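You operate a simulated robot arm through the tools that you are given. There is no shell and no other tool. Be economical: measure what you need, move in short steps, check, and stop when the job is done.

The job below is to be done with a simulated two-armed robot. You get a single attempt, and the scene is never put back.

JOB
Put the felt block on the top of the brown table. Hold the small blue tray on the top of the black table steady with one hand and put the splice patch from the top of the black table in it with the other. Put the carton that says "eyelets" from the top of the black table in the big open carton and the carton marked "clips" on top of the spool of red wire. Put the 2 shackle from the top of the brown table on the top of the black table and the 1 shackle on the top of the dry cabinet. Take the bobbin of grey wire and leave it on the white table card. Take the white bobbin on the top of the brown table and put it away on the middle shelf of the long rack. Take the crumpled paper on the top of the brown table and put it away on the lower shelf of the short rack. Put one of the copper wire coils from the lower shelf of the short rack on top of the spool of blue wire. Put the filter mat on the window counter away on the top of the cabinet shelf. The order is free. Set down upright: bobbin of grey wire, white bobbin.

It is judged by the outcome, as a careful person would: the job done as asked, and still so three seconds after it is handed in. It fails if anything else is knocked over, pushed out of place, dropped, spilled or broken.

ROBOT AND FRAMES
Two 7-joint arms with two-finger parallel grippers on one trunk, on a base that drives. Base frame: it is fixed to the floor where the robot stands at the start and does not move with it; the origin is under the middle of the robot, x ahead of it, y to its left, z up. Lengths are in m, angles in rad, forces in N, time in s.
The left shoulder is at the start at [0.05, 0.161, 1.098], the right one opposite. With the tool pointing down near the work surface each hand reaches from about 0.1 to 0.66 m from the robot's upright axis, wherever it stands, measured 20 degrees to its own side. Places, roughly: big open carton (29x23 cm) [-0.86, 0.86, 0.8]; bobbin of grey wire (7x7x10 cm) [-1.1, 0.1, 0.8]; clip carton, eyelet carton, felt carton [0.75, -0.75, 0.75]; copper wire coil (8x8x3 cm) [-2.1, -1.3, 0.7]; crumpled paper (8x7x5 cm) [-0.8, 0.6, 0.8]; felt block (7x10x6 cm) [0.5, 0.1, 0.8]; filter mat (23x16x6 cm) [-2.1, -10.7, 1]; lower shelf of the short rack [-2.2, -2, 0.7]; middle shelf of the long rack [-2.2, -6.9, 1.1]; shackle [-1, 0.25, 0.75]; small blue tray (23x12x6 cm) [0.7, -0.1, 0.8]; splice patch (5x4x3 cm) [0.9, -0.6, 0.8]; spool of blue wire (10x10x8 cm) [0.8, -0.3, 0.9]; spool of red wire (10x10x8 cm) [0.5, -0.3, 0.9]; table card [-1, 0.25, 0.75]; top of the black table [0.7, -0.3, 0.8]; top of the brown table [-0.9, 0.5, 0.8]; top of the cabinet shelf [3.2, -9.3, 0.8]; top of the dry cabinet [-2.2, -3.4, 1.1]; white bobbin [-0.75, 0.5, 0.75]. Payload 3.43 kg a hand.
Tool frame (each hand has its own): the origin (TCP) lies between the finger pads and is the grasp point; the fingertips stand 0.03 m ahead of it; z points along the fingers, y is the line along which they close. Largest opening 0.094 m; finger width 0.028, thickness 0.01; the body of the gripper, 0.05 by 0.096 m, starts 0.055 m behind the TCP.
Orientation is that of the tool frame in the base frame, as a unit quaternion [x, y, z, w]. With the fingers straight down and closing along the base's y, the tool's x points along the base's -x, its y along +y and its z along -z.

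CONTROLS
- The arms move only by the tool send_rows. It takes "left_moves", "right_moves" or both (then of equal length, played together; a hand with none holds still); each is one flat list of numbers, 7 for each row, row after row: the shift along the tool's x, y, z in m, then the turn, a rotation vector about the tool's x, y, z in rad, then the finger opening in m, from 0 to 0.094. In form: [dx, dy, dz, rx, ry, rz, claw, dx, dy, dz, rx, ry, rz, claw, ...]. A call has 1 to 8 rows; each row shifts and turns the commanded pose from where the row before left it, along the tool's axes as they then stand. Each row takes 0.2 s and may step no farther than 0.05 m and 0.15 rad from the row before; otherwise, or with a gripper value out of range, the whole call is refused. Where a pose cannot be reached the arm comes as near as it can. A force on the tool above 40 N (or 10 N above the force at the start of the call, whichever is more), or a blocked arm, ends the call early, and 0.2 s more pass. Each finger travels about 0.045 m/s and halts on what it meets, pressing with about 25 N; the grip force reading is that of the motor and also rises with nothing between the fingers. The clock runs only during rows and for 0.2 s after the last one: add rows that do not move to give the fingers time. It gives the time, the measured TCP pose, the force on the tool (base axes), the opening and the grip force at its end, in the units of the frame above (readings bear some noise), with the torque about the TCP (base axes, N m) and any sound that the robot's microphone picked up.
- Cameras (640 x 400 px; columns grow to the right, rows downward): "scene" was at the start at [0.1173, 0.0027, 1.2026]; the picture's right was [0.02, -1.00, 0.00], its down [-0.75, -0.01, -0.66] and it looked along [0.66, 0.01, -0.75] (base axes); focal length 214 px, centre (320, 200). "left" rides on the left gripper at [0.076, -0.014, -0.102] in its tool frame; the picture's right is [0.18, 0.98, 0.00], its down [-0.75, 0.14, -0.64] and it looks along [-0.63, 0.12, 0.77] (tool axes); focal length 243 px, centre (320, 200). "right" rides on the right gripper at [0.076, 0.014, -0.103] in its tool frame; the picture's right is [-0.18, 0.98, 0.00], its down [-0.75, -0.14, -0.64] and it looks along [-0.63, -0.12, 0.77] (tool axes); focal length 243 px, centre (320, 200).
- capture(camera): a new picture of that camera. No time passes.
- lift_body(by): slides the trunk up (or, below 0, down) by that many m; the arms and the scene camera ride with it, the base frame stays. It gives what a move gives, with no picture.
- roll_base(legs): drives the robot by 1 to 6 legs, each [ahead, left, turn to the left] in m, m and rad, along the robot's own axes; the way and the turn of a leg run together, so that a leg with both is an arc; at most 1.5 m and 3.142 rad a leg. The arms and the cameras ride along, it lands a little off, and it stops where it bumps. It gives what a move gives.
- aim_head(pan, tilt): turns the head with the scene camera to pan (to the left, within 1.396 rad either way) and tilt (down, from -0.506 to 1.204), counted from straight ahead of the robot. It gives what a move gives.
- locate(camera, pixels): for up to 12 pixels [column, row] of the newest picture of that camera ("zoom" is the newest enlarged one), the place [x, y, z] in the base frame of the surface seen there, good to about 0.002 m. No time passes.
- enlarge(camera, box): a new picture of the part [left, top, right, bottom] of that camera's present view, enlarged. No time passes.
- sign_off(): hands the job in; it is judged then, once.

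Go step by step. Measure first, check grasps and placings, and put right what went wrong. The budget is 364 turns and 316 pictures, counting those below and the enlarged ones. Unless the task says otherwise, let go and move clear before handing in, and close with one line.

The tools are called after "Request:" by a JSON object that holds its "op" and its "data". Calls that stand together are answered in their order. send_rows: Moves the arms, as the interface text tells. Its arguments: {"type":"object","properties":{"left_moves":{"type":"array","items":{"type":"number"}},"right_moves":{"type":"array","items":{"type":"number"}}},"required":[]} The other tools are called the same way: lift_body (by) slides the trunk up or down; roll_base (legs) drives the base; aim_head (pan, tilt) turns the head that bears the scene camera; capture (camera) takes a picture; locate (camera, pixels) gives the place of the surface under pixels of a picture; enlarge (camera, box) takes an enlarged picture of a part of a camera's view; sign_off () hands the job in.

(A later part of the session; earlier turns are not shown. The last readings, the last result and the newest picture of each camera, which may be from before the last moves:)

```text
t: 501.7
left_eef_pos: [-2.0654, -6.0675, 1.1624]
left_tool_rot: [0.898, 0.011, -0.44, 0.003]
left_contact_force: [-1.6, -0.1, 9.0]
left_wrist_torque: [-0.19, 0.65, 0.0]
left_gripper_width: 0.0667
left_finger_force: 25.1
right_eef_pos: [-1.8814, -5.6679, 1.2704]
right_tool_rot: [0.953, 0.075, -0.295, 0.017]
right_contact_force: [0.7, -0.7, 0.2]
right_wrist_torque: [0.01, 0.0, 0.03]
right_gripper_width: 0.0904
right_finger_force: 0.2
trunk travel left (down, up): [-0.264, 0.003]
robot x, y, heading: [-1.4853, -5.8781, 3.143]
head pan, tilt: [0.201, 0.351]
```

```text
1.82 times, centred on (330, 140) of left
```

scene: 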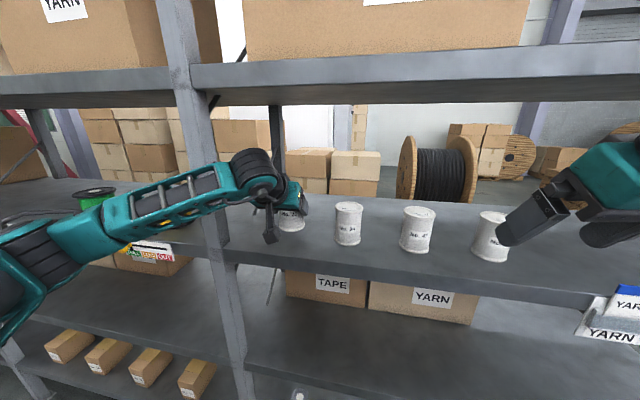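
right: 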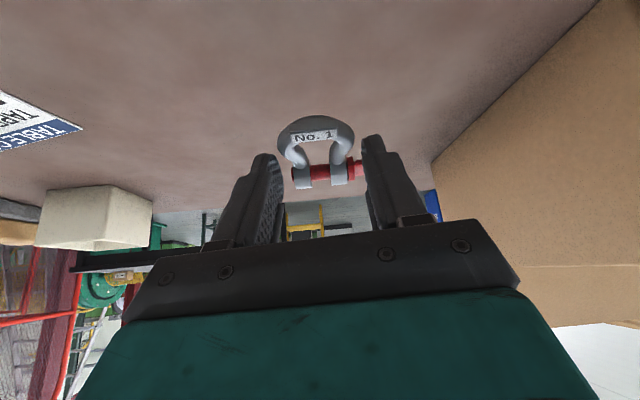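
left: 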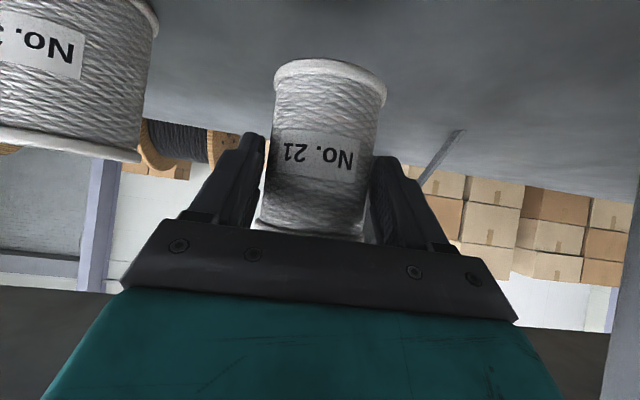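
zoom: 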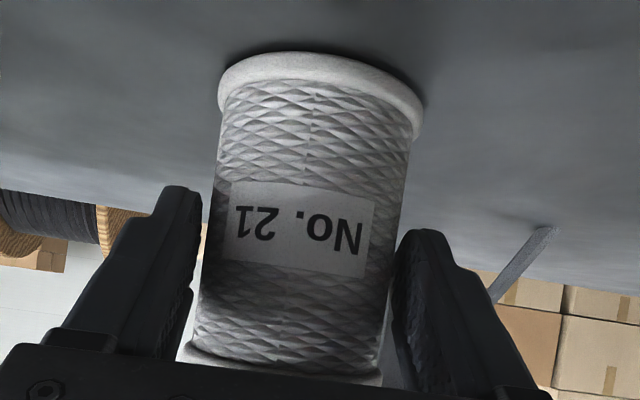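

On the shelf. I open and back straight out horizontally.

Request:
{"op": "send_rows", "data": {"left_moves": [0, 0, 0, 0, 0, 0, 0.08, 0, 0, 0, 0, 0, 0, 0.094, 0, 0, 0, 0, 0, 0, 0.094, 0.0185, 0, -0.0236, 0, 0, 0, 0.094, 0.0247, 0, -0.0315, 0, 0, 0, 0.094, 0.0247, 0, -0.0315, 0, 0, 0, 0.094, 0.0247, 0, -0.0315, 0, 0, 0, 0.094]}}

Request:
{"op": "capture", "data": {"camera": "left"}}

Request:
{"op": "enlarge", "data": {"camera": "scene", "box": [220, 130, 500, 300]}}

```text
t: 503.3
left_eef_pos: [-1.9162, -6.064, 1.1609]
left_tool_rot: [0.899, 0.012, -0.438, 0.003]
left_contact_force: [0.0, 0.0, 0.3]
left_wrist_torque: [0.04, 0.0, 0.0]
left_gripper_width: 0.0941
left_finger_force: 0.0
right_eef_pos: [-1.8806, -5.6672, 1.2695]
right_tool_rot: [0.953, 0.075, -0.295, 0.016]
right_contact_force: [0.2, 0.0, 0.1]
right_wrist_torque: [-0.01, -0.03, 0.0]
right_gripper_width: 0.09
right_finger_force: 0.0
trunk travel left (down, up): [-0.264, 0.003]
robot x, y, heading: [-1.4779, -5.8769, 3.142]
head pan, tilt: [0.201, 0.351]
```

```text
157 pictures are left
```

left: 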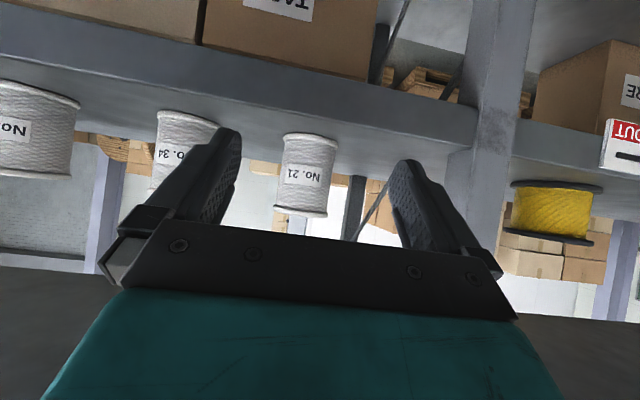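

```text
2.29 times, centred on (360, 215) of scene
```

zoom: 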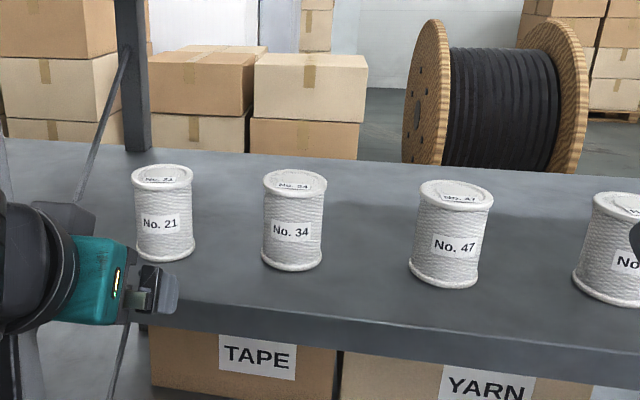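

Bobbin No. 21 stands upright in its row. Next the filter mat: I back off, turn and drive further down the aisle.

Request:
{"op": "roll_base", "data": {"legs": [[-0.12, 0, 0], [0, 0, 1.57], [1.5, 0, 0], [1.4, 0, 0]]}}

Request:
{"op": "aim_head", "data": {"pan": 0.0, "tilt": 0.35}}

Request:
{"op": "capture", "data": {"camera": "scene"}}

```text
t: 521.9
left_eef_pos: [-1.1868, -9.1974, 1.1604]
left_tool_rot: [0.628, 0.645, -0.306, 0.311]
left_contact_force: [0.0, -0.8, 0.1]
left_wrist_torque: [0.0, 0.03, 0.03]
left_gripper_width: 0.0942
left_finger_force: 0.0
right_eef_pos: [-1.5823, -9.1638, 1.2691]
right_tool_rot: [0.62, 0.727, -0.196, 0.221]
right_contact_force: [0.4, 0.0, 0.5]
right_wrist_torque: [0.02, -0.02, 0.03]
right_gripper_width: 0.0899
right_finger_force: 0.0
trunk travel left (down, up): [-0.264, 0.003]
robot x, y, heading: [-1.3697, -8.7613, -1.567]
head pan, tilt: [0.201, 0.351]
```

```text
t: 522.6
left_eef_pos: [-1.1872, -9.1962, 1.1601]
left_tool_rot: [0.628, 0.645, -0.306, 0.311]
left_contact_force: [-0.4, 0.2, -0.3]
left_wrist_torque: [-0.01, -0.02, 0.0]
left_gripper_width: 0.0938
left_finger_force: 0.2
right_eef_pos: [-1.5822, -9.1611, 1.2689]
right_tool_rot: [0.62, 0.727, -0.195, 0.22]
right_contact_force: [0.7, 0.3, 0.5]
right_wrist_torque: [0.0, 0.01, 0.03]
right_gripper_width: 0.0901
right_finger_force: 0.0
trunk travel left (down, up): [-0.264, 0.003]
robot x, y, heading: [-1.3709, -8.7649, -1.567]
head pan, tilt: [0.0, 0.351]
```

```text
155 pictures are left
```

scene: 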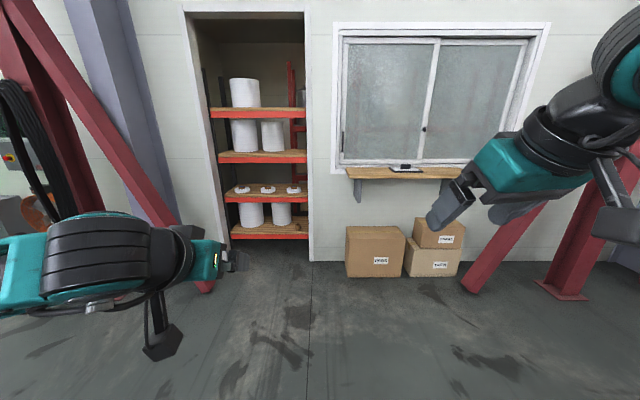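

The window counter is at (400,172) with the mat at (406,168). I zoom and measure.

Request:
{"op": "enlarge", "data": {"camera": "scene", "box": [330, 140, 480, 210]}}

Request:
{"op": "locate", "data": {"camera": "scene", "pixels": [[406, 168], [393, 168], [420, 170], [350, 178], [455, 172], [400, 178], [358, 195], [375, 255], [460, 255], [405, 163]]}}

```text
4.27 times, centred on (405, 175) of scene
```

zoom: 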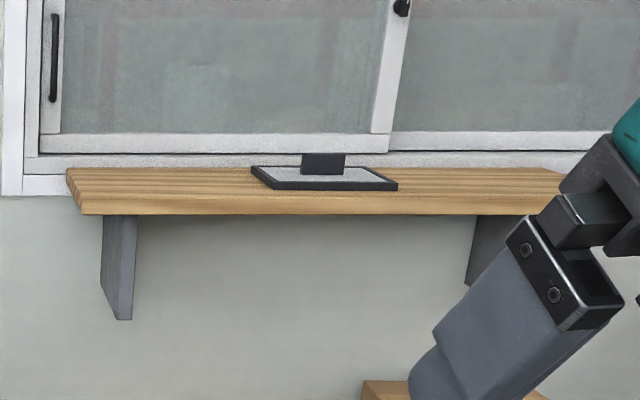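

```text
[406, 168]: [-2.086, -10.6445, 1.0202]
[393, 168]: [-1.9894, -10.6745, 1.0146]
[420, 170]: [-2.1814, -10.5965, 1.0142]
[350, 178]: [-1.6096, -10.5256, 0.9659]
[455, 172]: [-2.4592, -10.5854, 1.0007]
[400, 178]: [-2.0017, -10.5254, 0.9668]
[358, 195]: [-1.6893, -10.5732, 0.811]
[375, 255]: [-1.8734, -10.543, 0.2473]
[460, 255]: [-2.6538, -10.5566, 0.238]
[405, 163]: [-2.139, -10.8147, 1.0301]
```

The mat is a framed pad with an upright handle block. I drive closer.

Request:
{"op": "roll_base", "data": {"legs": [[1.0, 0, 0], [0, -0.65, 0]]}}

Request:
{"op": "aim_head", "data": {"pan": 0.0, "tilt": 0.5}}

Request:
{"op": "capture", "data": {"camera": "scene"}}

```text
t: 531.1
left_eef_pos: [-1.8355, -10.2012, 1.1604]
left_tool_rot: [0.626, 0.645, -0.306, 0.312]
left_contact_force: [-0.1, 0.4, -0.5]
left_wrist_torque: [0.0, -0.02, 0.01]
left_gripper_width: 0.0938
left_finger_force: 0.1
right_eef_pos: [-2.232, -10.1663, 1.2688]
right_tool_rot: [0.62, 0.727, -0.195, 0.221]
right_contact_force: [-0.3, -0.4, 0.9]
right_wrist_torque: [0.01, 0.0, 0.01]
right_gripper_width: 0.0898
right_finger_force: 0.1
trunk travel left (down, up): [-0.264, 0.003]
robot x, y, heading: [-2.0169, -9.7684, -1.568]
head pan, tilt: [0.0, 0.351]
```

```text
t: 531.8
left_eef_pos: [-1.8356, -10.2015, 1.1613]
left_tool_rot: [0.626, 0.646, -0.306, 0.312]
left_contact_force: [-0.3, 0.4, -0.1]
left_wrist_torque: [0.0, 0.03, -0.03]
left_gripper_width: 0.0938
left_finger_force: 0.0
right_eef_pos: [-2.2311, -10.1667, 1.2694]
right_tool_rot: [0.62, 0.728, -0.196, 0.22]
right_contact_force: [0.1, -0.1, -0.2]
right_wrist_torque: [-0.01, 0.0, 0.0]
right_gripper_width: 0.0902
right_finger_force: 0.0
trunk travel left (down, up): [-0.264, 0.003]
robot x, y, heading: [-2.019, -9.767, -1.573]
head pan, tilt: [0.0, 0.499]
```

```text
153 pictures are left
```

scene: 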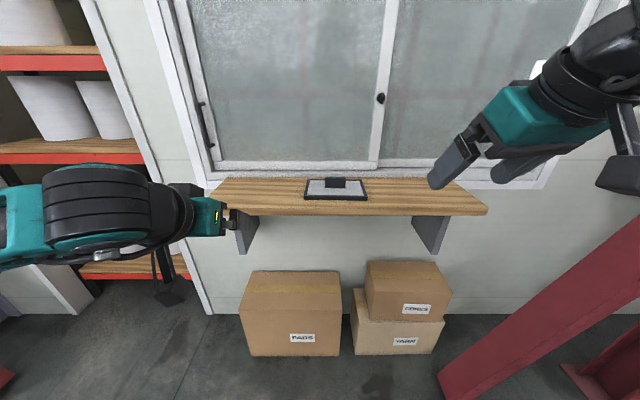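

Request:
{"op": "enlarge", "data": {"camera": "scene", "box": [280, 165, 390, 220]}}

Request:
{"op": "locate", "data": {"camera": "scene", "pixels": [[335, 180], [327, 180], [344, 180], [335, 186], [305, 198], [366, 199], [365, 180], [308, 180], [335, 198], [335, 208], [290, 350], [400, 350]]}}

```text
5.82 times, centred on (335, 192) of scene
```

zoom: 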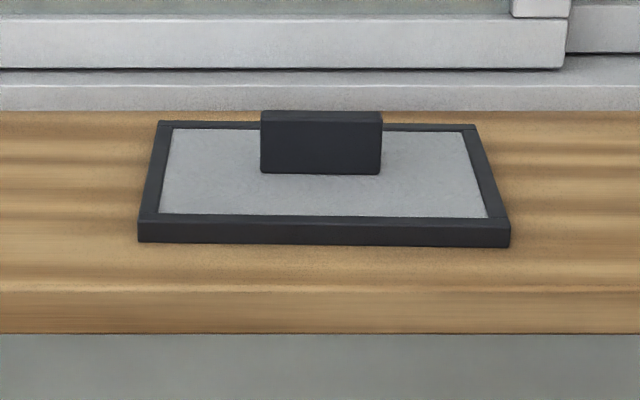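

```text
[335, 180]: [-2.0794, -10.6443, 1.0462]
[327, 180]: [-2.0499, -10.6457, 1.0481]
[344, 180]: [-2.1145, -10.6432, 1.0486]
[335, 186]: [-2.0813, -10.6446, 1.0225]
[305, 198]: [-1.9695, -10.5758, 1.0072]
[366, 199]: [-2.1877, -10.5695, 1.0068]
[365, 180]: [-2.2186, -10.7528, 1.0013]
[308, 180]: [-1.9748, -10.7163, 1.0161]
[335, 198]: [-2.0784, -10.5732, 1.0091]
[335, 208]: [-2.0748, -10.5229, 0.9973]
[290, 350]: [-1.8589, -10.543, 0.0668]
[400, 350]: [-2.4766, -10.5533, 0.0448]
```

The handle block: x -2.045…-2.118, front face y=-10.644, top 1.05. I check the red columns at right before shifting that way.

Request:
{"op": "locate", "data": {"camera": "scene", "pixels": [[455, 385], [520, 330], [600, 270], [635, 235], [600, 365]]}}

```text
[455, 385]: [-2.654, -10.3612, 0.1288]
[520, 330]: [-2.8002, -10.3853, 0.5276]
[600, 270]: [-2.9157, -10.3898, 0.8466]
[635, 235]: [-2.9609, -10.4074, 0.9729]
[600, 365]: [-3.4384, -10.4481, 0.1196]
```

The brace is close on the right, so I use the right hand from x≈-1.88. I roll there and straighten the right tool's yaw.

Request:
{"op": "roll_base", "data": {"legs": [[0.0, 0.14, 0], [0.33, 0, 0]]}}

Request:
{"op": "send_rows", "data": {"right_moves": [0, 0, 0, 0.0836, 0, 0.122, 0.094, 0.0226, 0, 0.033, 0, 0, 0, 0.094, 0.0226, 0, 0.033, 0, 0, 0, 0.094, 0, 0, 0, 0, 0, 0, 0.094]}}

Request:
{"op": "capture", "data": {"camera": "right"}}

Request:
{"op": "capture", "data": {"camera": "scene"}}

```text
t: 534.9
left_eef_pos: [-1.6946, -10.5332, 1.1609]
left_tool_rot: [0.627, 0.645, -0.306, 0.312]
left_contact_force: [0.2, 0.0, 0.1]
left_wrist_torque: [0.01, 0.03, 0.02]
left_gripper_width: 0.0939
left_finger_force: 0.1
right_eef_pos: [-2.09, -10.4993, 1.2692]
right_tool_rot: [0.62, 0.728, -0.197, 0.219]
right_contact_force: [-0.1, -0.2, -0.3]
right_wrist_torque: [0.0, 0.0, 0.0]
right_gripper_width: 0.0901
right_finger_force: 0.0
trunk travel left (down, up): [-0.264, 0.003]
robot x, y, heading: [-1.8783, -10.0999, -1.565]
head pan, tilt: [0.0, 0.499]
```

```text
t: 535.9
left_eef_pos: [-1.6937, -10.5326, 1.1604]
left_tool_rot: [0.626, 0.646, -0.305, 0.313]
left_contact_force: [0.3, -0.1, -0.5]
left_wrist_torque: [-0.02, 0.0, 0.01]
left_gripper_width: 0.094
left_finger_force: 0.1
right_eef_pos: [-2.092, -10.4978, 1.1889]
right_tool_rot: [0.671, 0.68, -0.213, 0.205]
right_contact_force: [-0.9, 0.1, 0.2]
right_wrist_torque: [0.01, -0.04, 0.02]
right_gripper_width: 0.0941
right_finger_force: 0.0
trunk travel left (down, up): [-0.264, 0.003]
robot x, y, heading: [-1.8805, -10.0953, -1.568]
head pan, tilt: [0.0, 0.499]
```

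```text
151 pictures are left
```

right: 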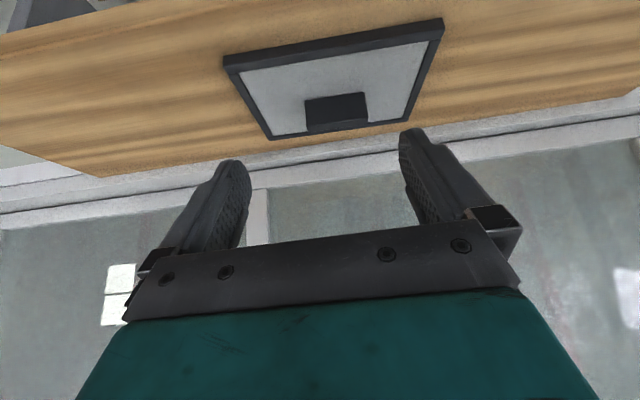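

```text
150 pictures are left
```

scene: 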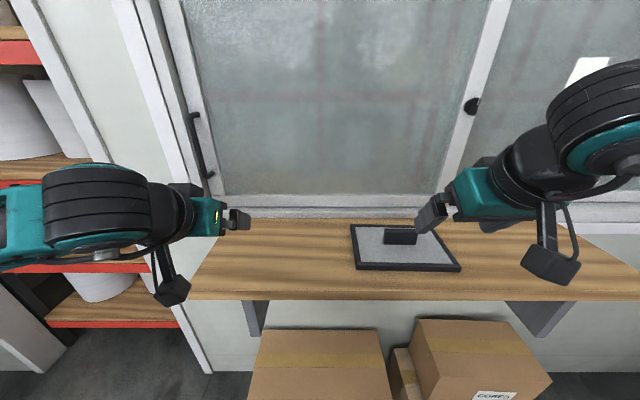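

Request:
{"op": "locate", "data": {"camera": "right", "pixels": [[306, 102], [364, 95], [310, 130], [367, 122], [338, 115], [335, 128], [230, 62], [440, 25], [272, 137], [405, 120]]}}

Request:
{"op": "enlarge", "data": {"camera": "right", "box": [280, 70, 400, 150]}}

```text
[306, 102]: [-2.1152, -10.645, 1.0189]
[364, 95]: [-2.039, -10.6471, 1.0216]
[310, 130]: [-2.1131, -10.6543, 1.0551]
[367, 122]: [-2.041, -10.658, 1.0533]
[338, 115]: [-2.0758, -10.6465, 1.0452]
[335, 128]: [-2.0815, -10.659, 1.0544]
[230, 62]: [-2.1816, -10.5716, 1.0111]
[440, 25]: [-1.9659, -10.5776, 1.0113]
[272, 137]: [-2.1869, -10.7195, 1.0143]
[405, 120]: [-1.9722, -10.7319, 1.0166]
```

```text
5.00 times, centred on (340, 110) of right
```

zoom: 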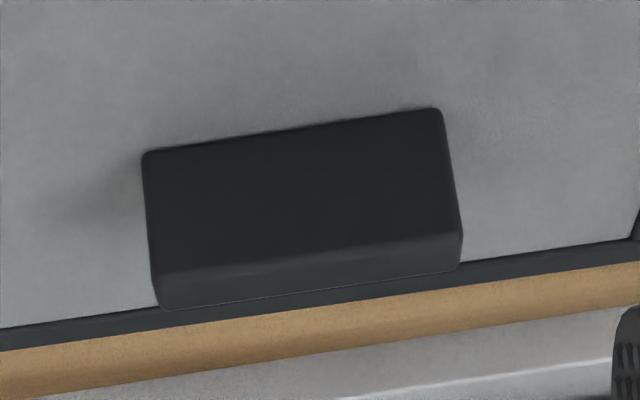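

Handle: x -2.114…-2.039, y -10.646…-10.662, top 1.055. I bring the right hand in, stopping just above it to check.

Request:
{"op": "send_rows", "data": {"right_moves": [-0.0127, 0.008, 0.0451, 0, 0, 0, 0.094, -0.0127, 0.0075, 0.0451, 0, 0, 0, 0.094, -0.0305, 0, 0.0209, 0, 0, 0, 0.094, -0.0305, 0, 0.0209, 0, 0, 0, 0.094, 0.0113, 0, 0.0165, 0, 0, 0, 0.094, 0, 0, 0, 0, 0, 0, 0.094]}}

Request:
{"op": "capture", "data": {"camera": "right"}}

```text
t: 537.3
left_eef_pos: [-1.6957, -10.5328, 1.1608]
left_tool_rot: [0.627, 0.646, -0.306, 0.312]
left_contact_force: [-0.1, 0.4, 0.3]
left_wrist_torque: [0.01, 0.01, 0.01]
left_gripper_width: 0.0939
left_finger_force: 0.0
right_eef_pos: [-2.075, -10.6444, 1.1087]
right_tool_rot: [0.671, 0.68, -0.213, 0.206]
right_contact_force: [0.3, 0.2, 0.6]
right_wrist_torque: [0.03, -0.01, -0.03]
right_gripper_width: 0.0939
right_finger_force: 0.1
trunk travel left (down, up): [-0.264, 0.003]
robot x, y, heading: [-1.8742, -10.1017, -1.567]
head pan, tilt: [0.0, 0.499]
```

```text
148 pictures are left
```

right: 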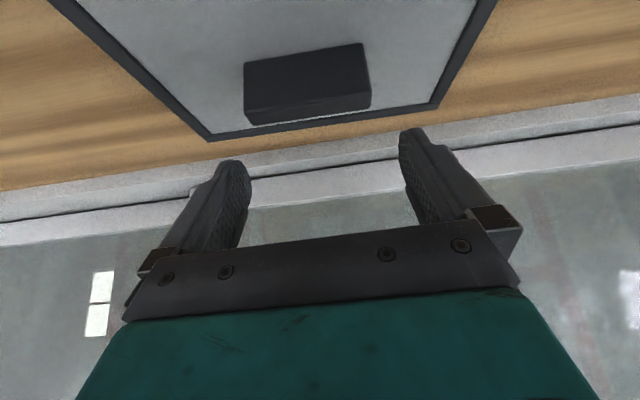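

Aligned. I descend to z≈1.052 and close.

Request:
{"op": "send_rows", "data": {"right_moves": [0.017, -0.001, 0.0248, 0, 0, 0, 0.094, 0.0113, 0, 0.0165, 0, 0, 0, 0.094, 0.0034, 0, 0.005, 0, 0, 0, 0.094, 0, 0, 0, 0, 0, 0, 0.08, 0, 0, 0, 0, 0, 0, 0.06, 0, 0, 0, 0, 0, 0, 0.05, 0, 0, 0, 0, 0, 0, 0.05]}}

Request:
{"op": "capture", "data": {"camera": "right"}}

```text
t: 538.9
left_eef_pos: [-1.6933, -10.5324, 1.1613]
left_tool_rot: [0.627, 0.645, -0.306, 0.312]
left_contact_force: [0.7, -0.2, -0.1]
left_wrist_torque: [0.02, -0.02, 0.0]
left_gripper_width: 0.0942
left_finger_force: 0.0
right_eef_pos: [-2.0769, -10.6451, 1.0544]
right_tool_rot: [0.67, 0.68, -0.212, 0.207]
right_contact_force: [-1.5, -1.6, 3.5]
right_wrist_torque: [-0.55, -0.51, -0.29]
right_gripper_width: 0.08
right_finger_force: 25.2
trunk travel left (down, up): [-0.264, 0.003]
robot x, y, heading: [-1.8853, -10.0995, -1.567]
head pan, tilt: [0.0, 0.499]
```

```text
147 pictures are left
```

right: 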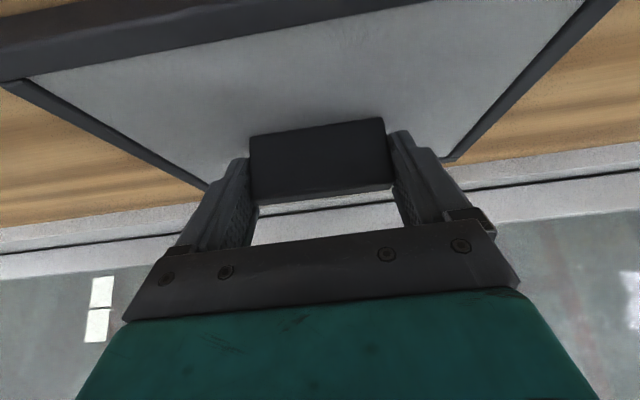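

Gripped (8 cm). I lift 6 cm and check that the mat hangs level.

Request:
{"op": "send_rows", "data": {"right_moves": [-0.017, 0, -0.0248, 0, 0, 0, 0.05, -0.017, 0, -0.0248, 0, 0, 0, 0.05, 0, 0, 0, 0, 0, 0, 0.05]}}

Request:
{"op": "capture", "data": {"camera": "scene"}}

Request:
{"op": "capture", "data": {"camera": "right"}}

```text
t: 539.7
left_eef_pos: [-1.6952, -10.5336, 1.1617]
left_tool_rot: [0.626, 0.646, -0.306, 0.312]
left_contact_force: [0.1, 0.2, 0.2]
left_wrist_torque: [-0.01, 0.01, 0.01]
left_gripper_width: 0.0941
left_finger_force: 0.1
right_eef_pos: [-2.076, -10.6441, 1.1127]
right_tool_rot: [0.671, 0.68, -0.213, 0.205]
right_contact_force: [0.9, 0.0, -2.0]
right_wrist_torque: [0.0, 0.02, -0.03]
right_gripper_width: 0.0801
right_finger_force: 25.0
trunk travel left (down, up): [-0.264, 0.003]
robot x, y, heading: [-1.8789, -10.0953, -1.568]
head pan, tilt: [0.0, 0.499]
```

```text
146 pictures are left
```

scene: 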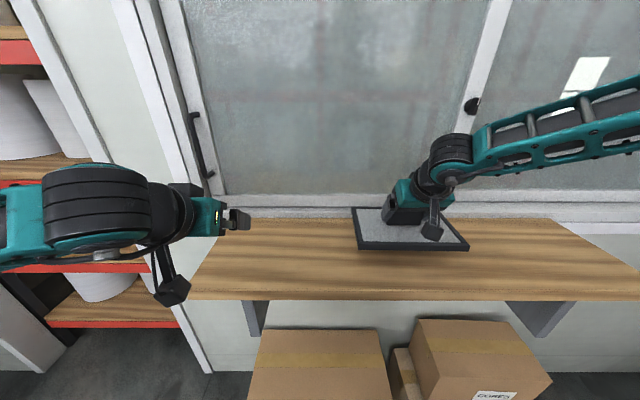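

```text
145 pictures are left
```

right: 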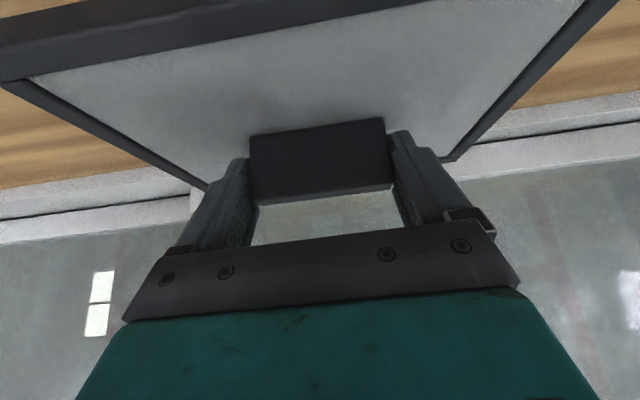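

The mat hangs level. I back off, turn toward +x and look for the cabinet shelf.

Request:
{"op": "roll_base", "data": {"legs": [[-0.6, 0, 0], [0, 0, 1.57]]}}

Request:
{"op": "aim_head", "data": {"pan": 0.0, "tilt": 0.25}}

Request:
{"op": "capture", "data": {"camera": "scene"}}

```text
t: 546.9
left_eef_pos: [-1.4463, -9.3148, 1.1598]
left_tool_rot: [-0.012, 0.899, 0.004, 0.437]
left_contact_force: [0.8, 0.2, -0.1]
left_wrist_torque: [-0.03, 0.01, 0.01]
left_gripper_width: 0.094
left_finger_force: 0.0
right_eef_pos: [-1.3377, -9.6976, 1.1127]
right_tool_rot: [-0.004, 0.955, -0.006, 0.296]
right_contact_force: [1.3, -0.3, -1.9]
right_wrist_torque: [-0.01, -0.01, 0.0]
right_gripper_width: 0.0799
right_finger_force: 25.1
trunk travel left (down, up): [-0.264, 0.003]
robot x, y, heading: [-1.8828, -9.4978, -0.003]
head pan, tilt: [0.0, 0.499]
```

```text
t: 547.6
left_eef_pos: [-1.4468, -9.3148, 1.1605]
left_tool_rot: [-0.012, 0.9, 0.004, 0.437]
left_contact_force: [0.3, 0.5, -0.1]
left_wrist_torque: [0.01, 0.0, 0.05]
left_gripper_width: 0.0943
left_finger_force: 0.2
right_eef_pos: [-1.3367, -9.698, 1.114]
right_tool_rot: [-0.003, 0.955, -0.006, 0.296]
right_contact_force: [-0.1, 0.2, -2.6]
right_wrist_torque: [-0.01, 0.03, 0.03]
right_gripper_width: 0.0801
right_finger_force: 25.4
trunk travel left (down, up): [-0.264, 0.003]
robot x, y, heading: [-1.8804, -9.4978, -0.0]
head pan, tilt: [0.0, 0.25]
```

```text
144 pictures are left
```

scene: 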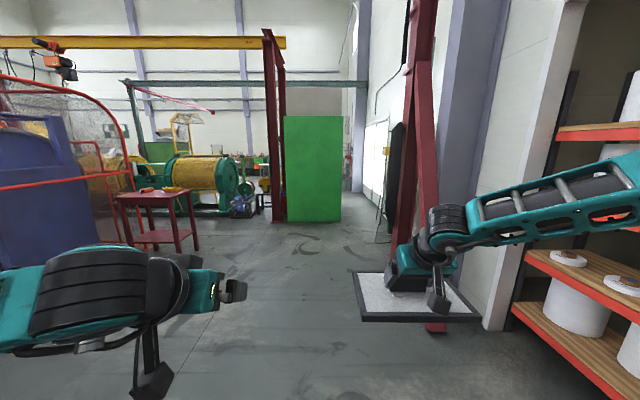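

Request:
{"op": "locate", "data": {"camera": "scene", "pixels": [[313, 170], [313, 218], [340, 215], [280, 220], [155, 195], [190, 250], [425, 325], [410, 230], [260, 205], [130, 240], [300, 250]]}}

Request:
{"op": "enlarge", "data": {"camera": "scene", "box": [220, 90, 400, 240]}}

```text
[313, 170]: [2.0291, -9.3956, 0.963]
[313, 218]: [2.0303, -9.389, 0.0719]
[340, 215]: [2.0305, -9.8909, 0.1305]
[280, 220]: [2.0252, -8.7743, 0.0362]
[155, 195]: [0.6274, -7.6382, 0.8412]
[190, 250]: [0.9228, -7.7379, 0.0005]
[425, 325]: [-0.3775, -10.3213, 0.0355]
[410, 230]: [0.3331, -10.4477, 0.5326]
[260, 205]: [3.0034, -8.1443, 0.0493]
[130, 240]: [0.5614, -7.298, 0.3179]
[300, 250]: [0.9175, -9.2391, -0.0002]
```

```text
2.67 times, centred on (310, 165) of scene
```

zoom: 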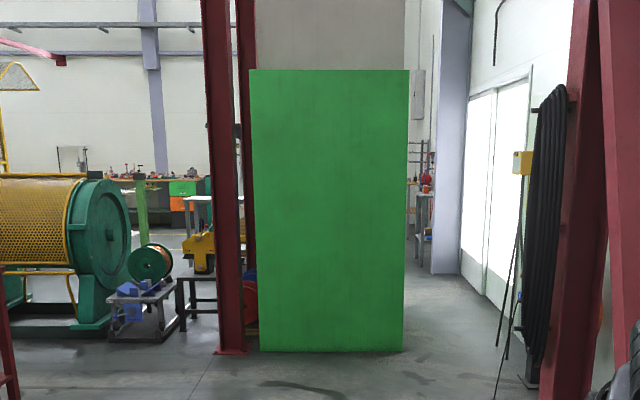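

A green screen at x≈2.03 (y -9.9…-8.77) hides the goal. I drive nearer and look around it.

Request:
{"op": "roll_base", "data": {"legs": [[1.5, 0.25, 0], [1.2, 0.25, 0]]}}

Request:
{"op": "aim_head", "data": {"pan": 0.5, "tilt": 0.3}}

Request:
{"op": "capture", "data": {"camera": "scene"}}

Request:
{"op": "aim_head", "data": {"pan": -0.4, "tilt": 0.3}}

Request:
{"op": "capture", "data": {"camera": "scene"}}

```text
refused: leg 1 is longer than a leg can be; nothing moved
```

```text
t: 548.6
left_eef_pos: [-1.4478, -9.315, 1.1603]
left_tool_rot: [-0.011, 0.899, 0.003, 0.437]
left_contact_force: [-1.4, 0.2, -0.6]
left_wrist_torque: [0.03, 0.03, 0.01]
left_gripper_width: 0.0942
left_finger_force: 0.2
right_eef_pos: [-1.3366, -9.6983, 1.1129]
right_tool_rot: [-0.003, 0.955, -0.005, 0.296]
right_contact_force: [-0.2, 0.4, -1.2]
right_wrist_torque: [0.01, 0.01, -0.03]
right_gripper_width: 0.0798
right_finger_force: 25.5
trunk travel left (down, up): [-0.264, 0.003]
robot x, y, heading: [-1.8836, -9.4973, -0.003]
head pan, tilt: [0.499, 0.3]
```

```text
142 pictures are left
```

scene: 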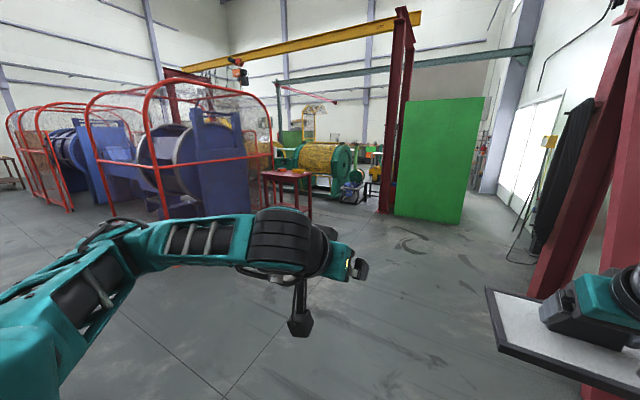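

```text
t: 549.8
left_eef_pos: [-1.4473, -9.3147, 1.1612]
left_tool_rot: [-0.011, 0.9, 0.003, 0.437]
left_contact_force: [-0.3, 0.1, -1.1]
left_wrist_torque: [0.0, -0.01, -0.02]
left_gripper_width: 0.0942
left_finger_force: 0.0
right_eef_pos: [-1.3369, -9.6979, 1.1125]
right_tool_rot: [-0.003, 0.955, -0.006, 0.296]
right_contact_force: [-0.2, 0.3, -1.2]
right_wrist_torque: [-0.03, 0.01, -0.03]
right_gripper_width: 0.0796
right_finger_force: 25.7
trunk travel left (down, up): [-0.264, 0.003]
robot x, y, heading: [-1.8831, -9.4988, -0.001]
head pan, tilt: [-0.4, 0.3]
```

```text
141 pictures are left
```

scene: 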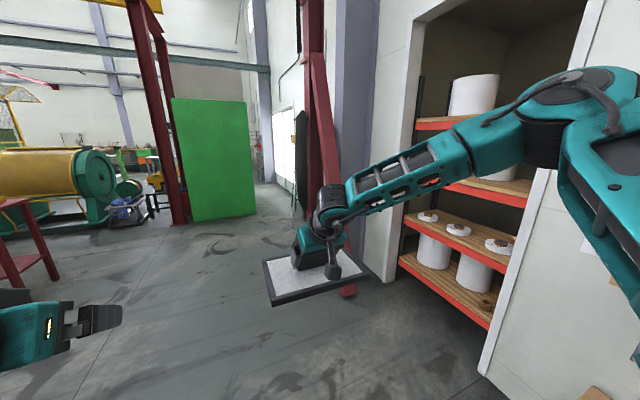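

Leg was too long; I redo with shorter legs and then look around the screen.

Request:
{"op": "roll_base", "data": {"legs": [[1.4, 0.1, 0], [1.3, 0.1, 0]]}}

Request:
{"op": "aim_head", "data": {"pan": 0.6, "tilt": 0.4}}

Request:
{"op": "capture", "data": {"camera": "scene"}}

Request:
{"op": "aim_head", "data": {"pan": -0.5, "tilt": 0.4}}

Request:
{"op": "capture", "data": {"camera": "scene"}}

```text
t: 562.9
left_eef_pos: [1.2528, -9.1322, 1.1612]
left_tool_rot: [-0.008, 0.899, 0.002, 0.437]
left_contact_force: [1.0, 0.6, 0.7]
left_wrist_torque: [-0.04, 0.0, -0.01]
left_gripper_width: 0.0938
left_finger_force: 0.1
right_eef_pos: [1.36, -9.5169, 1.1131]
right_tool_rot: [0.0, 0.955, -0.007, 0.296]
right_contact_force: [-0.5, 0.9, -1.5]
right_wrist_torque: [0.0, 0.03, 0.01]
right_gripper_width: 0.0797
right_finger_force: 25.0
trunk travel left (down, up): [-0.264, 0.003]
robot x, y, heading: [0.8128, -9.3128, -0.013]
head pan, tilt: [-0.4, 0.3]
```

```text
t: 564.2
left_eef_pos: [1.2516, -9.1323, 1.1605]
left_tool_rot: [-0.008, 0.9, 0.002, 0.437]
left_contact_force: [1.7, -0.1, 0.4]
left_wrist_torque: [0.0, -0.01, 0.0]
left_gripper_width: 0.094
left_finger_force: 0.1
right_eef_pos: [1.3588, -9.5178, 1.1118]
right_tool_rot: [0.0, 0.955, -0.007, 0.295]
right_contact_force: [0.2, 0.1, -0.5]
right_wrist_torque: [0.01, 0.02, 0.0]
right_gripper_width: 0.0796
right_finger_force: 24.8
trunk travel left (down, up): [-0.264, 0.003]
robot x, y, heading: [0.8156, -9.3129, -0.015]
head pan, tilt: [0.6, 0.4]
```

```text
140 pictures are left
```

scene: 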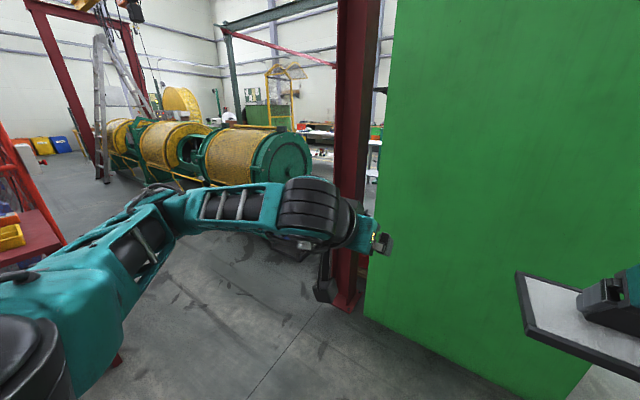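

```text
t: 565.5
left_eef_pos: [1.252, -9.1333, 1.1612]
left_tool_rot: [-0.007, 0.899, 0.001, 0.437]
left_contact_force: [-0.3, -0.4, 0.0]
left_wrist_torque: [-0.01, 0.0, -0.01]
left_gripper_width: 0.0941
left_finger_force: 0.1
right_eef_pos: [1.3596, -9.5169, 1.1131]
right_tool_rot: [-0.001, 0.955, -0.006, 0.296]
right_contact_force: [0.7, -0.2, -1.2]
right_wrist_torque: [0.01, 0.0, -0.03]
right_gripper_width: 0.0797
right_finger_force: 24.7
trunk travel left (down, up): [-0.264, 0.003]
robot x, y, heading: [0.8161, -9.314, -0.012]
head pan, tilt: [-0.499, 0.4]
```

```text
139 pictures are left
```

scene: 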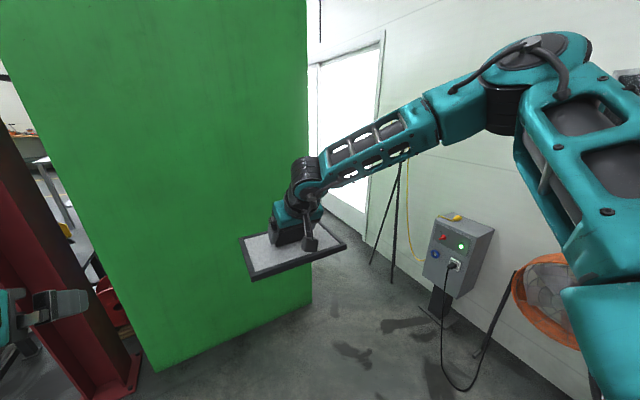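

Request:
{"op": "locate", "data": {"camera": "scene", "pixels": [[310, 300], [393, 282], [372, 262], [440, 315], [450, 270], [345, 210], [105, 390], [510, 280], [470, 385], [360, 240]]}}

Request:
{"op": "aim_head", "data": {"pan": -0.45, "tilt": 0.15}}

Request:
{"op": "capture", "data": {"camera": "scene"}}

```text
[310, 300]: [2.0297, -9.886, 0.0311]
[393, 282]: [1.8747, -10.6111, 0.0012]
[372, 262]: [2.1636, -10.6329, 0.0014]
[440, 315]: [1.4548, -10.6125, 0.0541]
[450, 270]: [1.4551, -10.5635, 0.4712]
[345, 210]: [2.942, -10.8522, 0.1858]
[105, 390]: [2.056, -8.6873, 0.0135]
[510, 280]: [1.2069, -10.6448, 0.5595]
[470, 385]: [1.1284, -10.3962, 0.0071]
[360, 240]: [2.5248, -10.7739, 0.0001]
```

```text
t: 566.3
left_eef_pos: [1.2513, -9.1336, 1.1615]
left_tool_rot: [-0.008, 0.9, 0.002, 0.437]
left_contact_force: [0.3, 0.4, -0.8]
left_wrist_torque: [0.02, -0.02, 0.02]
left_gripper_width: 0.0941
left_finger_force: 0.0
right_eef_pos: [1.359, -9.5171, 1.1123]
right_tool_rot: [0.0, 0.955, -0.007, 0.295]
right_contact_force: [0.0, 0.9, -1.7]
right_wrist_torque: [0.01, 0.0, 0.01]
right_gripper_width: 0.0798
right_finger_force: 25.3
trunk travel left (down, up): [-0.264, 0.003]
robot x, y, heading: [0.8181, -9.3129, -0.014]
head pan, tilt: [-0.45, 0.15]
```

```text
138 pictures are left
```

scene: 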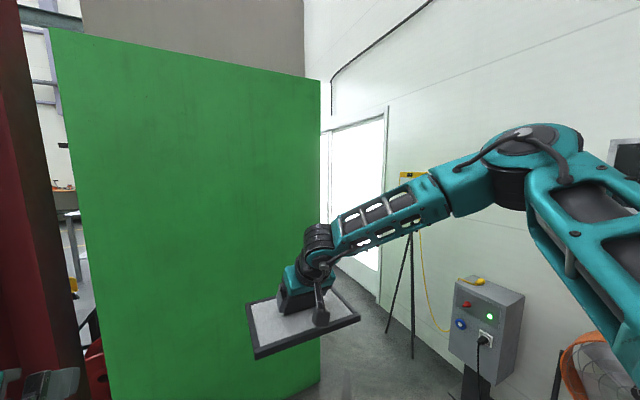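

The right gap is only ~0.7 m; I look at the left passage beyond the red column by moving 0.9 m left.

Request:
{"op": "roll_base", "data": {"legs": [[0, 0.95, 0.013]]}}

Request:
{"op": "aim_head", "data": {"pan": 0.0, "tilt": 0.35}}

Request:
{"op": "capture", "data": {"camera": "scene"}}

```text
t: 571.2
left_eef_pos: [1.2508, -8.1799, 1.1614]
left_tool_rot: [-0.015, 0.9, 0.005, 0.436]
left_contact_force: [0.4, 0.0, 0.1]
left_wrist_torque: [-0.02, 0.01, 0.01]
left_gripper_width: 0.0941
left_finger_force: 0.0
right_eef_pos: [1.3648, -8.5609, 1.1127]
right_tool_rot: [-0.008, 0.955, -0.005, 0.296]
right_contact_force: [-0.7, 0.0, -1.2]
right_wrist_torque: [-0.04, 0.02, -0.01]
right_gripper_width: 0.08
right_finger_force: 25.2
trunk travel left (down, up): [-0.264, 0.003]
robot x, y, heading: [0.8207, -8.3666, 0.004]
head pan, tilt: [-0.45, 0.15]
```

```text
t: 572.1
left_eef_pos: [1.2504, -8.1798, 1.1603]
left_tool_rot: [-0.015, 0.899, 0.006, 0.437]
left_contact_force: [0.2, -0.4, -0.4]
left_wrist_torque: [0.04, 0.01, -0.03]
left_gripper_width: 0.0938
left_finger_force: 0.1
right_eef_pos: [1.3648, -8.5621, 1.1125]
right_tool_rot: [-0.008, 0.955, -0.005, 0.296]
right_contact_force: [-0.4, 0.5, -1.5]
right_wrist_torque: [0.0, 0.0, 0.0]
right_gripper_width: 0.0795
right_finger_force: 24.6
trunk travel left (down, up): [-0.264, 0.003]
robot x, y, heading: [0.8197, -8.367, 0.003]
head pan, tilt: [0.0, 0.351]
```

```text
137 pictures are left
```

scene: 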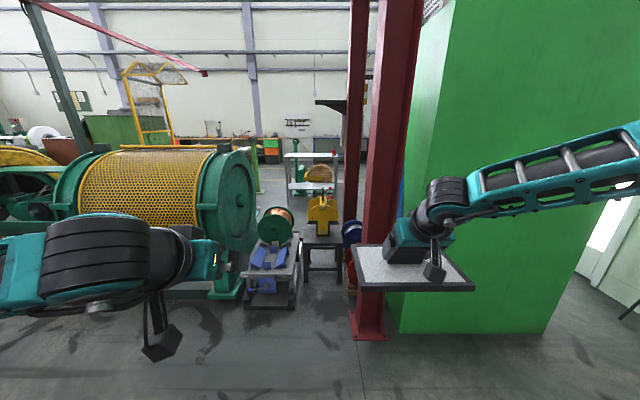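

Request:
{"op": "locate", "data": {"camera": "scene", "pixels": [[270, 305], [297, 300], [345, 265], [322, 280], [368, 335], [420, 150], [480, 150], [405, 320], [540, 320], [352, 230], [310, 180], [245, 290]]}}

Request:
{"op": "enlarge", "data": {"camera": "scene", "box": [230, 120, 420, 340]}}

```text
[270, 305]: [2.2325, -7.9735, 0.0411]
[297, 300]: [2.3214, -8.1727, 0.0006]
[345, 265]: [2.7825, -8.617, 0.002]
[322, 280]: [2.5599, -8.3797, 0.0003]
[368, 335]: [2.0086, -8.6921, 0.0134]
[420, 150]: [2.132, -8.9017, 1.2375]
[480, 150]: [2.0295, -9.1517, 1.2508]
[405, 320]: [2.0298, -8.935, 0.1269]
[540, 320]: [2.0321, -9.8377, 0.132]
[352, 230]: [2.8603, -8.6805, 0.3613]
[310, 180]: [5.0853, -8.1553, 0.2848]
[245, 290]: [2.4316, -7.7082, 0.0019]
```

```text
1.82 times, centred on (325, 230) of scene
```

zoom: 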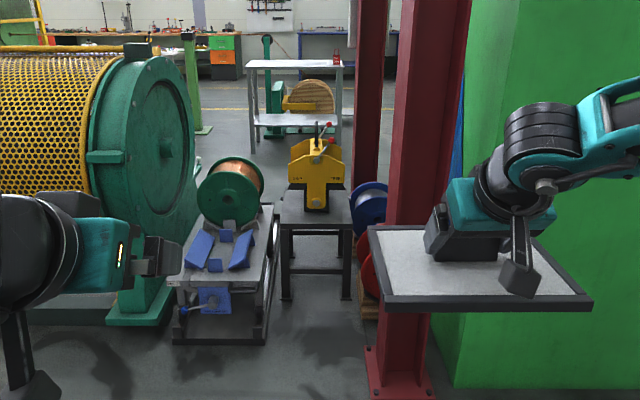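

The left passage is blocked by stands. I go look through the right gap from about (1.0,-10.15).

Request:
{"op": "roll_base", "data": {"legs": [[0, -1.0, 0], [0, -0.78, 0]]}}

Request:
{"op": "aim_head", "data": {"pan": 0.1, "tilt": 0.3}}

Request:
{"op": "capture", "data": {"camera": "scene"}}

```text
t: 581.1
left_eef_pos: [1.2529, -9.9525, 1.1612]
left_tool_rot: [-0.008, 0.899, 0.003, 0.437]
left_contact_force: [-0.1, -0.4, 0.4]
left_wrist_torque: [0.06, 0.0, -0.02]
left_gripper_width: 0.0939
left_finger_force: 0.0
right_eef_pos: [1.362, -10.337, 1.1135]
right_tool_rot: [0.0, 0.955, -0.006, 0.296]
right_contact_force: [0.4, -0.4, -1.2]
right_wrist_torque: [0.01, 0.01, 0.02]
right_gripper_width: 0.0798
right_finger_force: 25.3
trunk travel left (down, up): [-0.264, 0.003]
robot x, y, heading: [0.8181, -10.1306, -0.013]
head pan, tilt: [0.0, 0.351]
```

```text
t: 581.7
left_eef_pos: [1.2539, -9.9524, 1.1608]
left_tool_rot: [-0.008, 0.9, 0.001, 0.436]
left_contact_force: [0.0, -0.4, -0.9]
left_wrist_torque: [-0.01, -0.02, -0.01]
left_gripper_width: 0.0937
left_finger_force: 0.0
right_eef_pos: [1.3617, -10.3366, 1.1121]
right_tool_rot: [-0.001, 0.955, -0.007, 0.295]
right_contact_force: [-0.4, -0.3, -1.4]
right_wrist_torque: [0.0, -0.01, 0.03]
right_gripper_width: 0.0797
right_finger_force: 24.9
trunk travel left (down, up): [-0.264, 0.003]
robot x, y, heading: [0.8215, -10.1339, -0.008]
head pan, tilt: [0.099, 0.3]
```

```text
135 pictures are left
```

scene: 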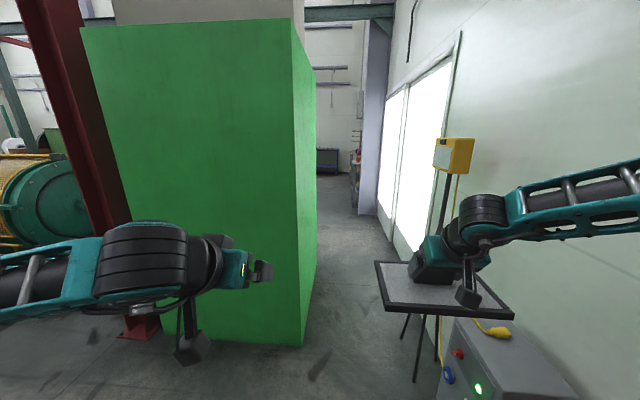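

Request:
{"op": "locate", "data": {"camera": "scene", "pixels": [[297, 320], [315, 250], [308, 60], [453, 155], [440, 185], [412, 375], [405, 335], [436, 355], [395, 230], [365, 205], [350, 180], [328, 165]]}}

Request:
{"op": "enlarge", "data": {"camera": "scene", "box": [270, 80, 520, 380]}}

```text
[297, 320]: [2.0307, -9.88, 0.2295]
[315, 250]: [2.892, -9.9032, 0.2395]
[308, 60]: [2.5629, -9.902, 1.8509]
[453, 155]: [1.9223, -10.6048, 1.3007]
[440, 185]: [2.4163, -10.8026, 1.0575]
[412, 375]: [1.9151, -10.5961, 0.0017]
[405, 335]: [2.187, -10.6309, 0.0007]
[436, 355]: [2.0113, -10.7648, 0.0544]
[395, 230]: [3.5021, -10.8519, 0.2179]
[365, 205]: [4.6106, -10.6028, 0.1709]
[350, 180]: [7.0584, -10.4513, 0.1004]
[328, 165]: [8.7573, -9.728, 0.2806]
```

```text
1.33 times, centred on (395, 230) of scene
```

zoom: 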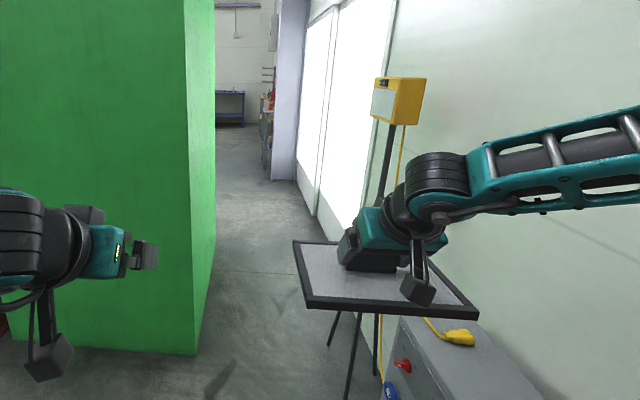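

The corridor between the green cabinet (y -9.9) and the tripod (y -10.6) is 0.7 m wide. I check how far my elbows stick out.

Request:
{"op": "aim_head", "data": {"pan": -1.0, "tilt": 0.35}}

Request:
{"op": "capture", "data": {"camera": "scene"}}

Request:
{"op": "aim_head", "data": {"pan": 1.0, "tilt": 0.35}}

Request:
{"op": "capture", "data": {"camera": "scene"}}

```text
t: 583.1
left_eef_pos: [1.2541, -9.9541, 1.1605]
left_tool_rot: [-0.008, 0.9, 0.002, 0.436]
left_contact_force: [0.0, 0.1, 0.0]
left_wrist_torque: [-0.01, 0.0, 0.02]
left_gripper_width: 0.094
left_finger_force: 0.2
right_eef_pos: [1.3619, -10.3359, 1.1117]
right_tool_rot: [-0.001, 0.955, -0.007, 0.295]
right_contact_force: [0.4, -0.4, -1.0]
right_wrist_torque: [0.03, 0.02, -0.02]
right_gripper_width: 0.0798
right_finger_force: 24.7
trunk travel left (down, up): [-0.264, 0.003]
robot x, y, heading: [0.8174, -10.1304, -0.013]
head pan, tilt: [-1.0, 0.351]
```

```text
133 pictures are left
```

scene: 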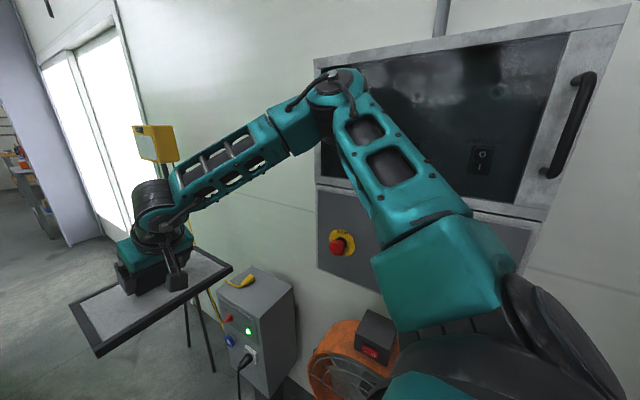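

```text
t: 585.0
left_eef_pos: [1.2538, -9.9536, 1.1613]
left_tool_rot: [-0.008, 0.899, 0.002, 0.437]
left_contact_force: [0.4, 0.7, 0.2]
left_wrist_torque: [-0.04, 0.0, 0.0]
left_gripper_width: 0.094
left_finger_force: 0.1
right_eef_pos: [1.3628, -10.3358, 1.1125]
right_tool_rot: [-0.001, 0.955, -0.006, 0.296]
right_contact_force: [0.2, -0.9, -1.9]
right_wrist_torque: [0.01, 0.01, 0.0]
right_gripper_width: 0.0796
right_finger_force: 25.2
trunk travel left (down, up): [-0.264, 0.003]
robot x, y, heading: [0.8193, -10.135, -0.01]
head pan, tilt: [1.0, 0.351]
```

```text
132 pictures are left
```

scene: 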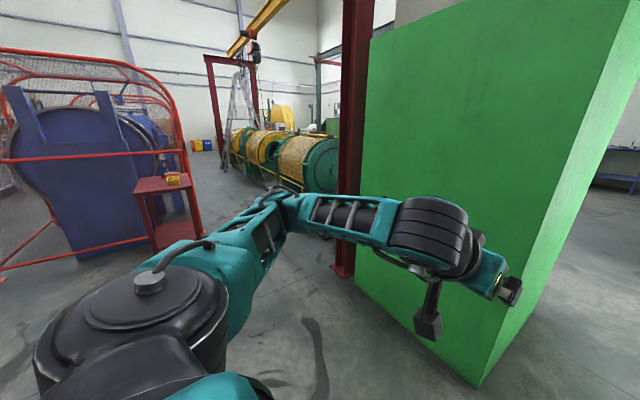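

Request:
{"op": "locate", "data": {"camera": "scene", "pixels": [[285, 200], [265, 205], [300, 215], [215, 250], [150, 280]]}}

Request:
{"op": "aim_head", "data": {"pan": -1.0, "tilt": 0.35}}

Request:
{"op": "capture", "data": {"camera": "scene"}}

Request:
{"op": "locate", "data": {"camera": "scene", "pixels": [[338, 90], [360, 110], [300, 120], [430, 200], [365, 80], [500, 150], [350, 250], [155, 145]]}}

```text
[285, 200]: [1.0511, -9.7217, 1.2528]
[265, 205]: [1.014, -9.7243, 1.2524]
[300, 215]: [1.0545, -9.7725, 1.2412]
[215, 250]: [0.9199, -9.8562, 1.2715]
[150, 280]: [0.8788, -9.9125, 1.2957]
```

```text
t: 586.9
left_eef_pos: [1.2531, -9.953, 1.1603]
left_tool_rot: [-0.009, 0.899, 0.003, 0.437]
left_contact_force: [-0.2, 0.1, -0.1]
left_wrist_torque: [-0.01, -0.01, 0.0]
left_gripper_width: 0.0939
left_finger_force: 0.0
right_eef_pos: [1.3616, -10.3367, 1.1125]
right_tool_rot: [-0.001, 0.955, -0.005, 0.295]
right_contact_force: [0.2, -0.4, -1.4]
right_wrist_torque: [0.02, 0.0, -0.01]
right_gripper_width: 0.0795
right_finger_force: 24.7
trunk travel left (down, up): [-0.264, 0.003]
robot x, y, heading: [0.8169, -10.1359, -0.007]
head pan, tilt: [-1.0, 0.351]
```

```text
131 pictures are left
```

scene: 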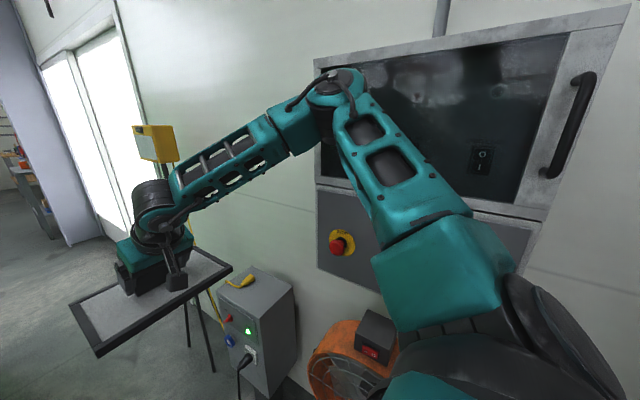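

```text
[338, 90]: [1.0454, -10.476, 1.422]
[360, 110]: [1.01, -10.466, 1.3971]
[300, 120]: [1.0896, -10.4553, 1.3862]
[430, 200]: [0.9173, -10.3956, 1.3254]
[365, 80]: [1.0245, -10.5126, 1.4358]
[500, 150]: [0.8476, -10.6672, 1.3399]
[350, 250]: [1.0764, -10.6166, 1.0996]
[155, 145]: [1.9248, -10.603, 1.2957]
```

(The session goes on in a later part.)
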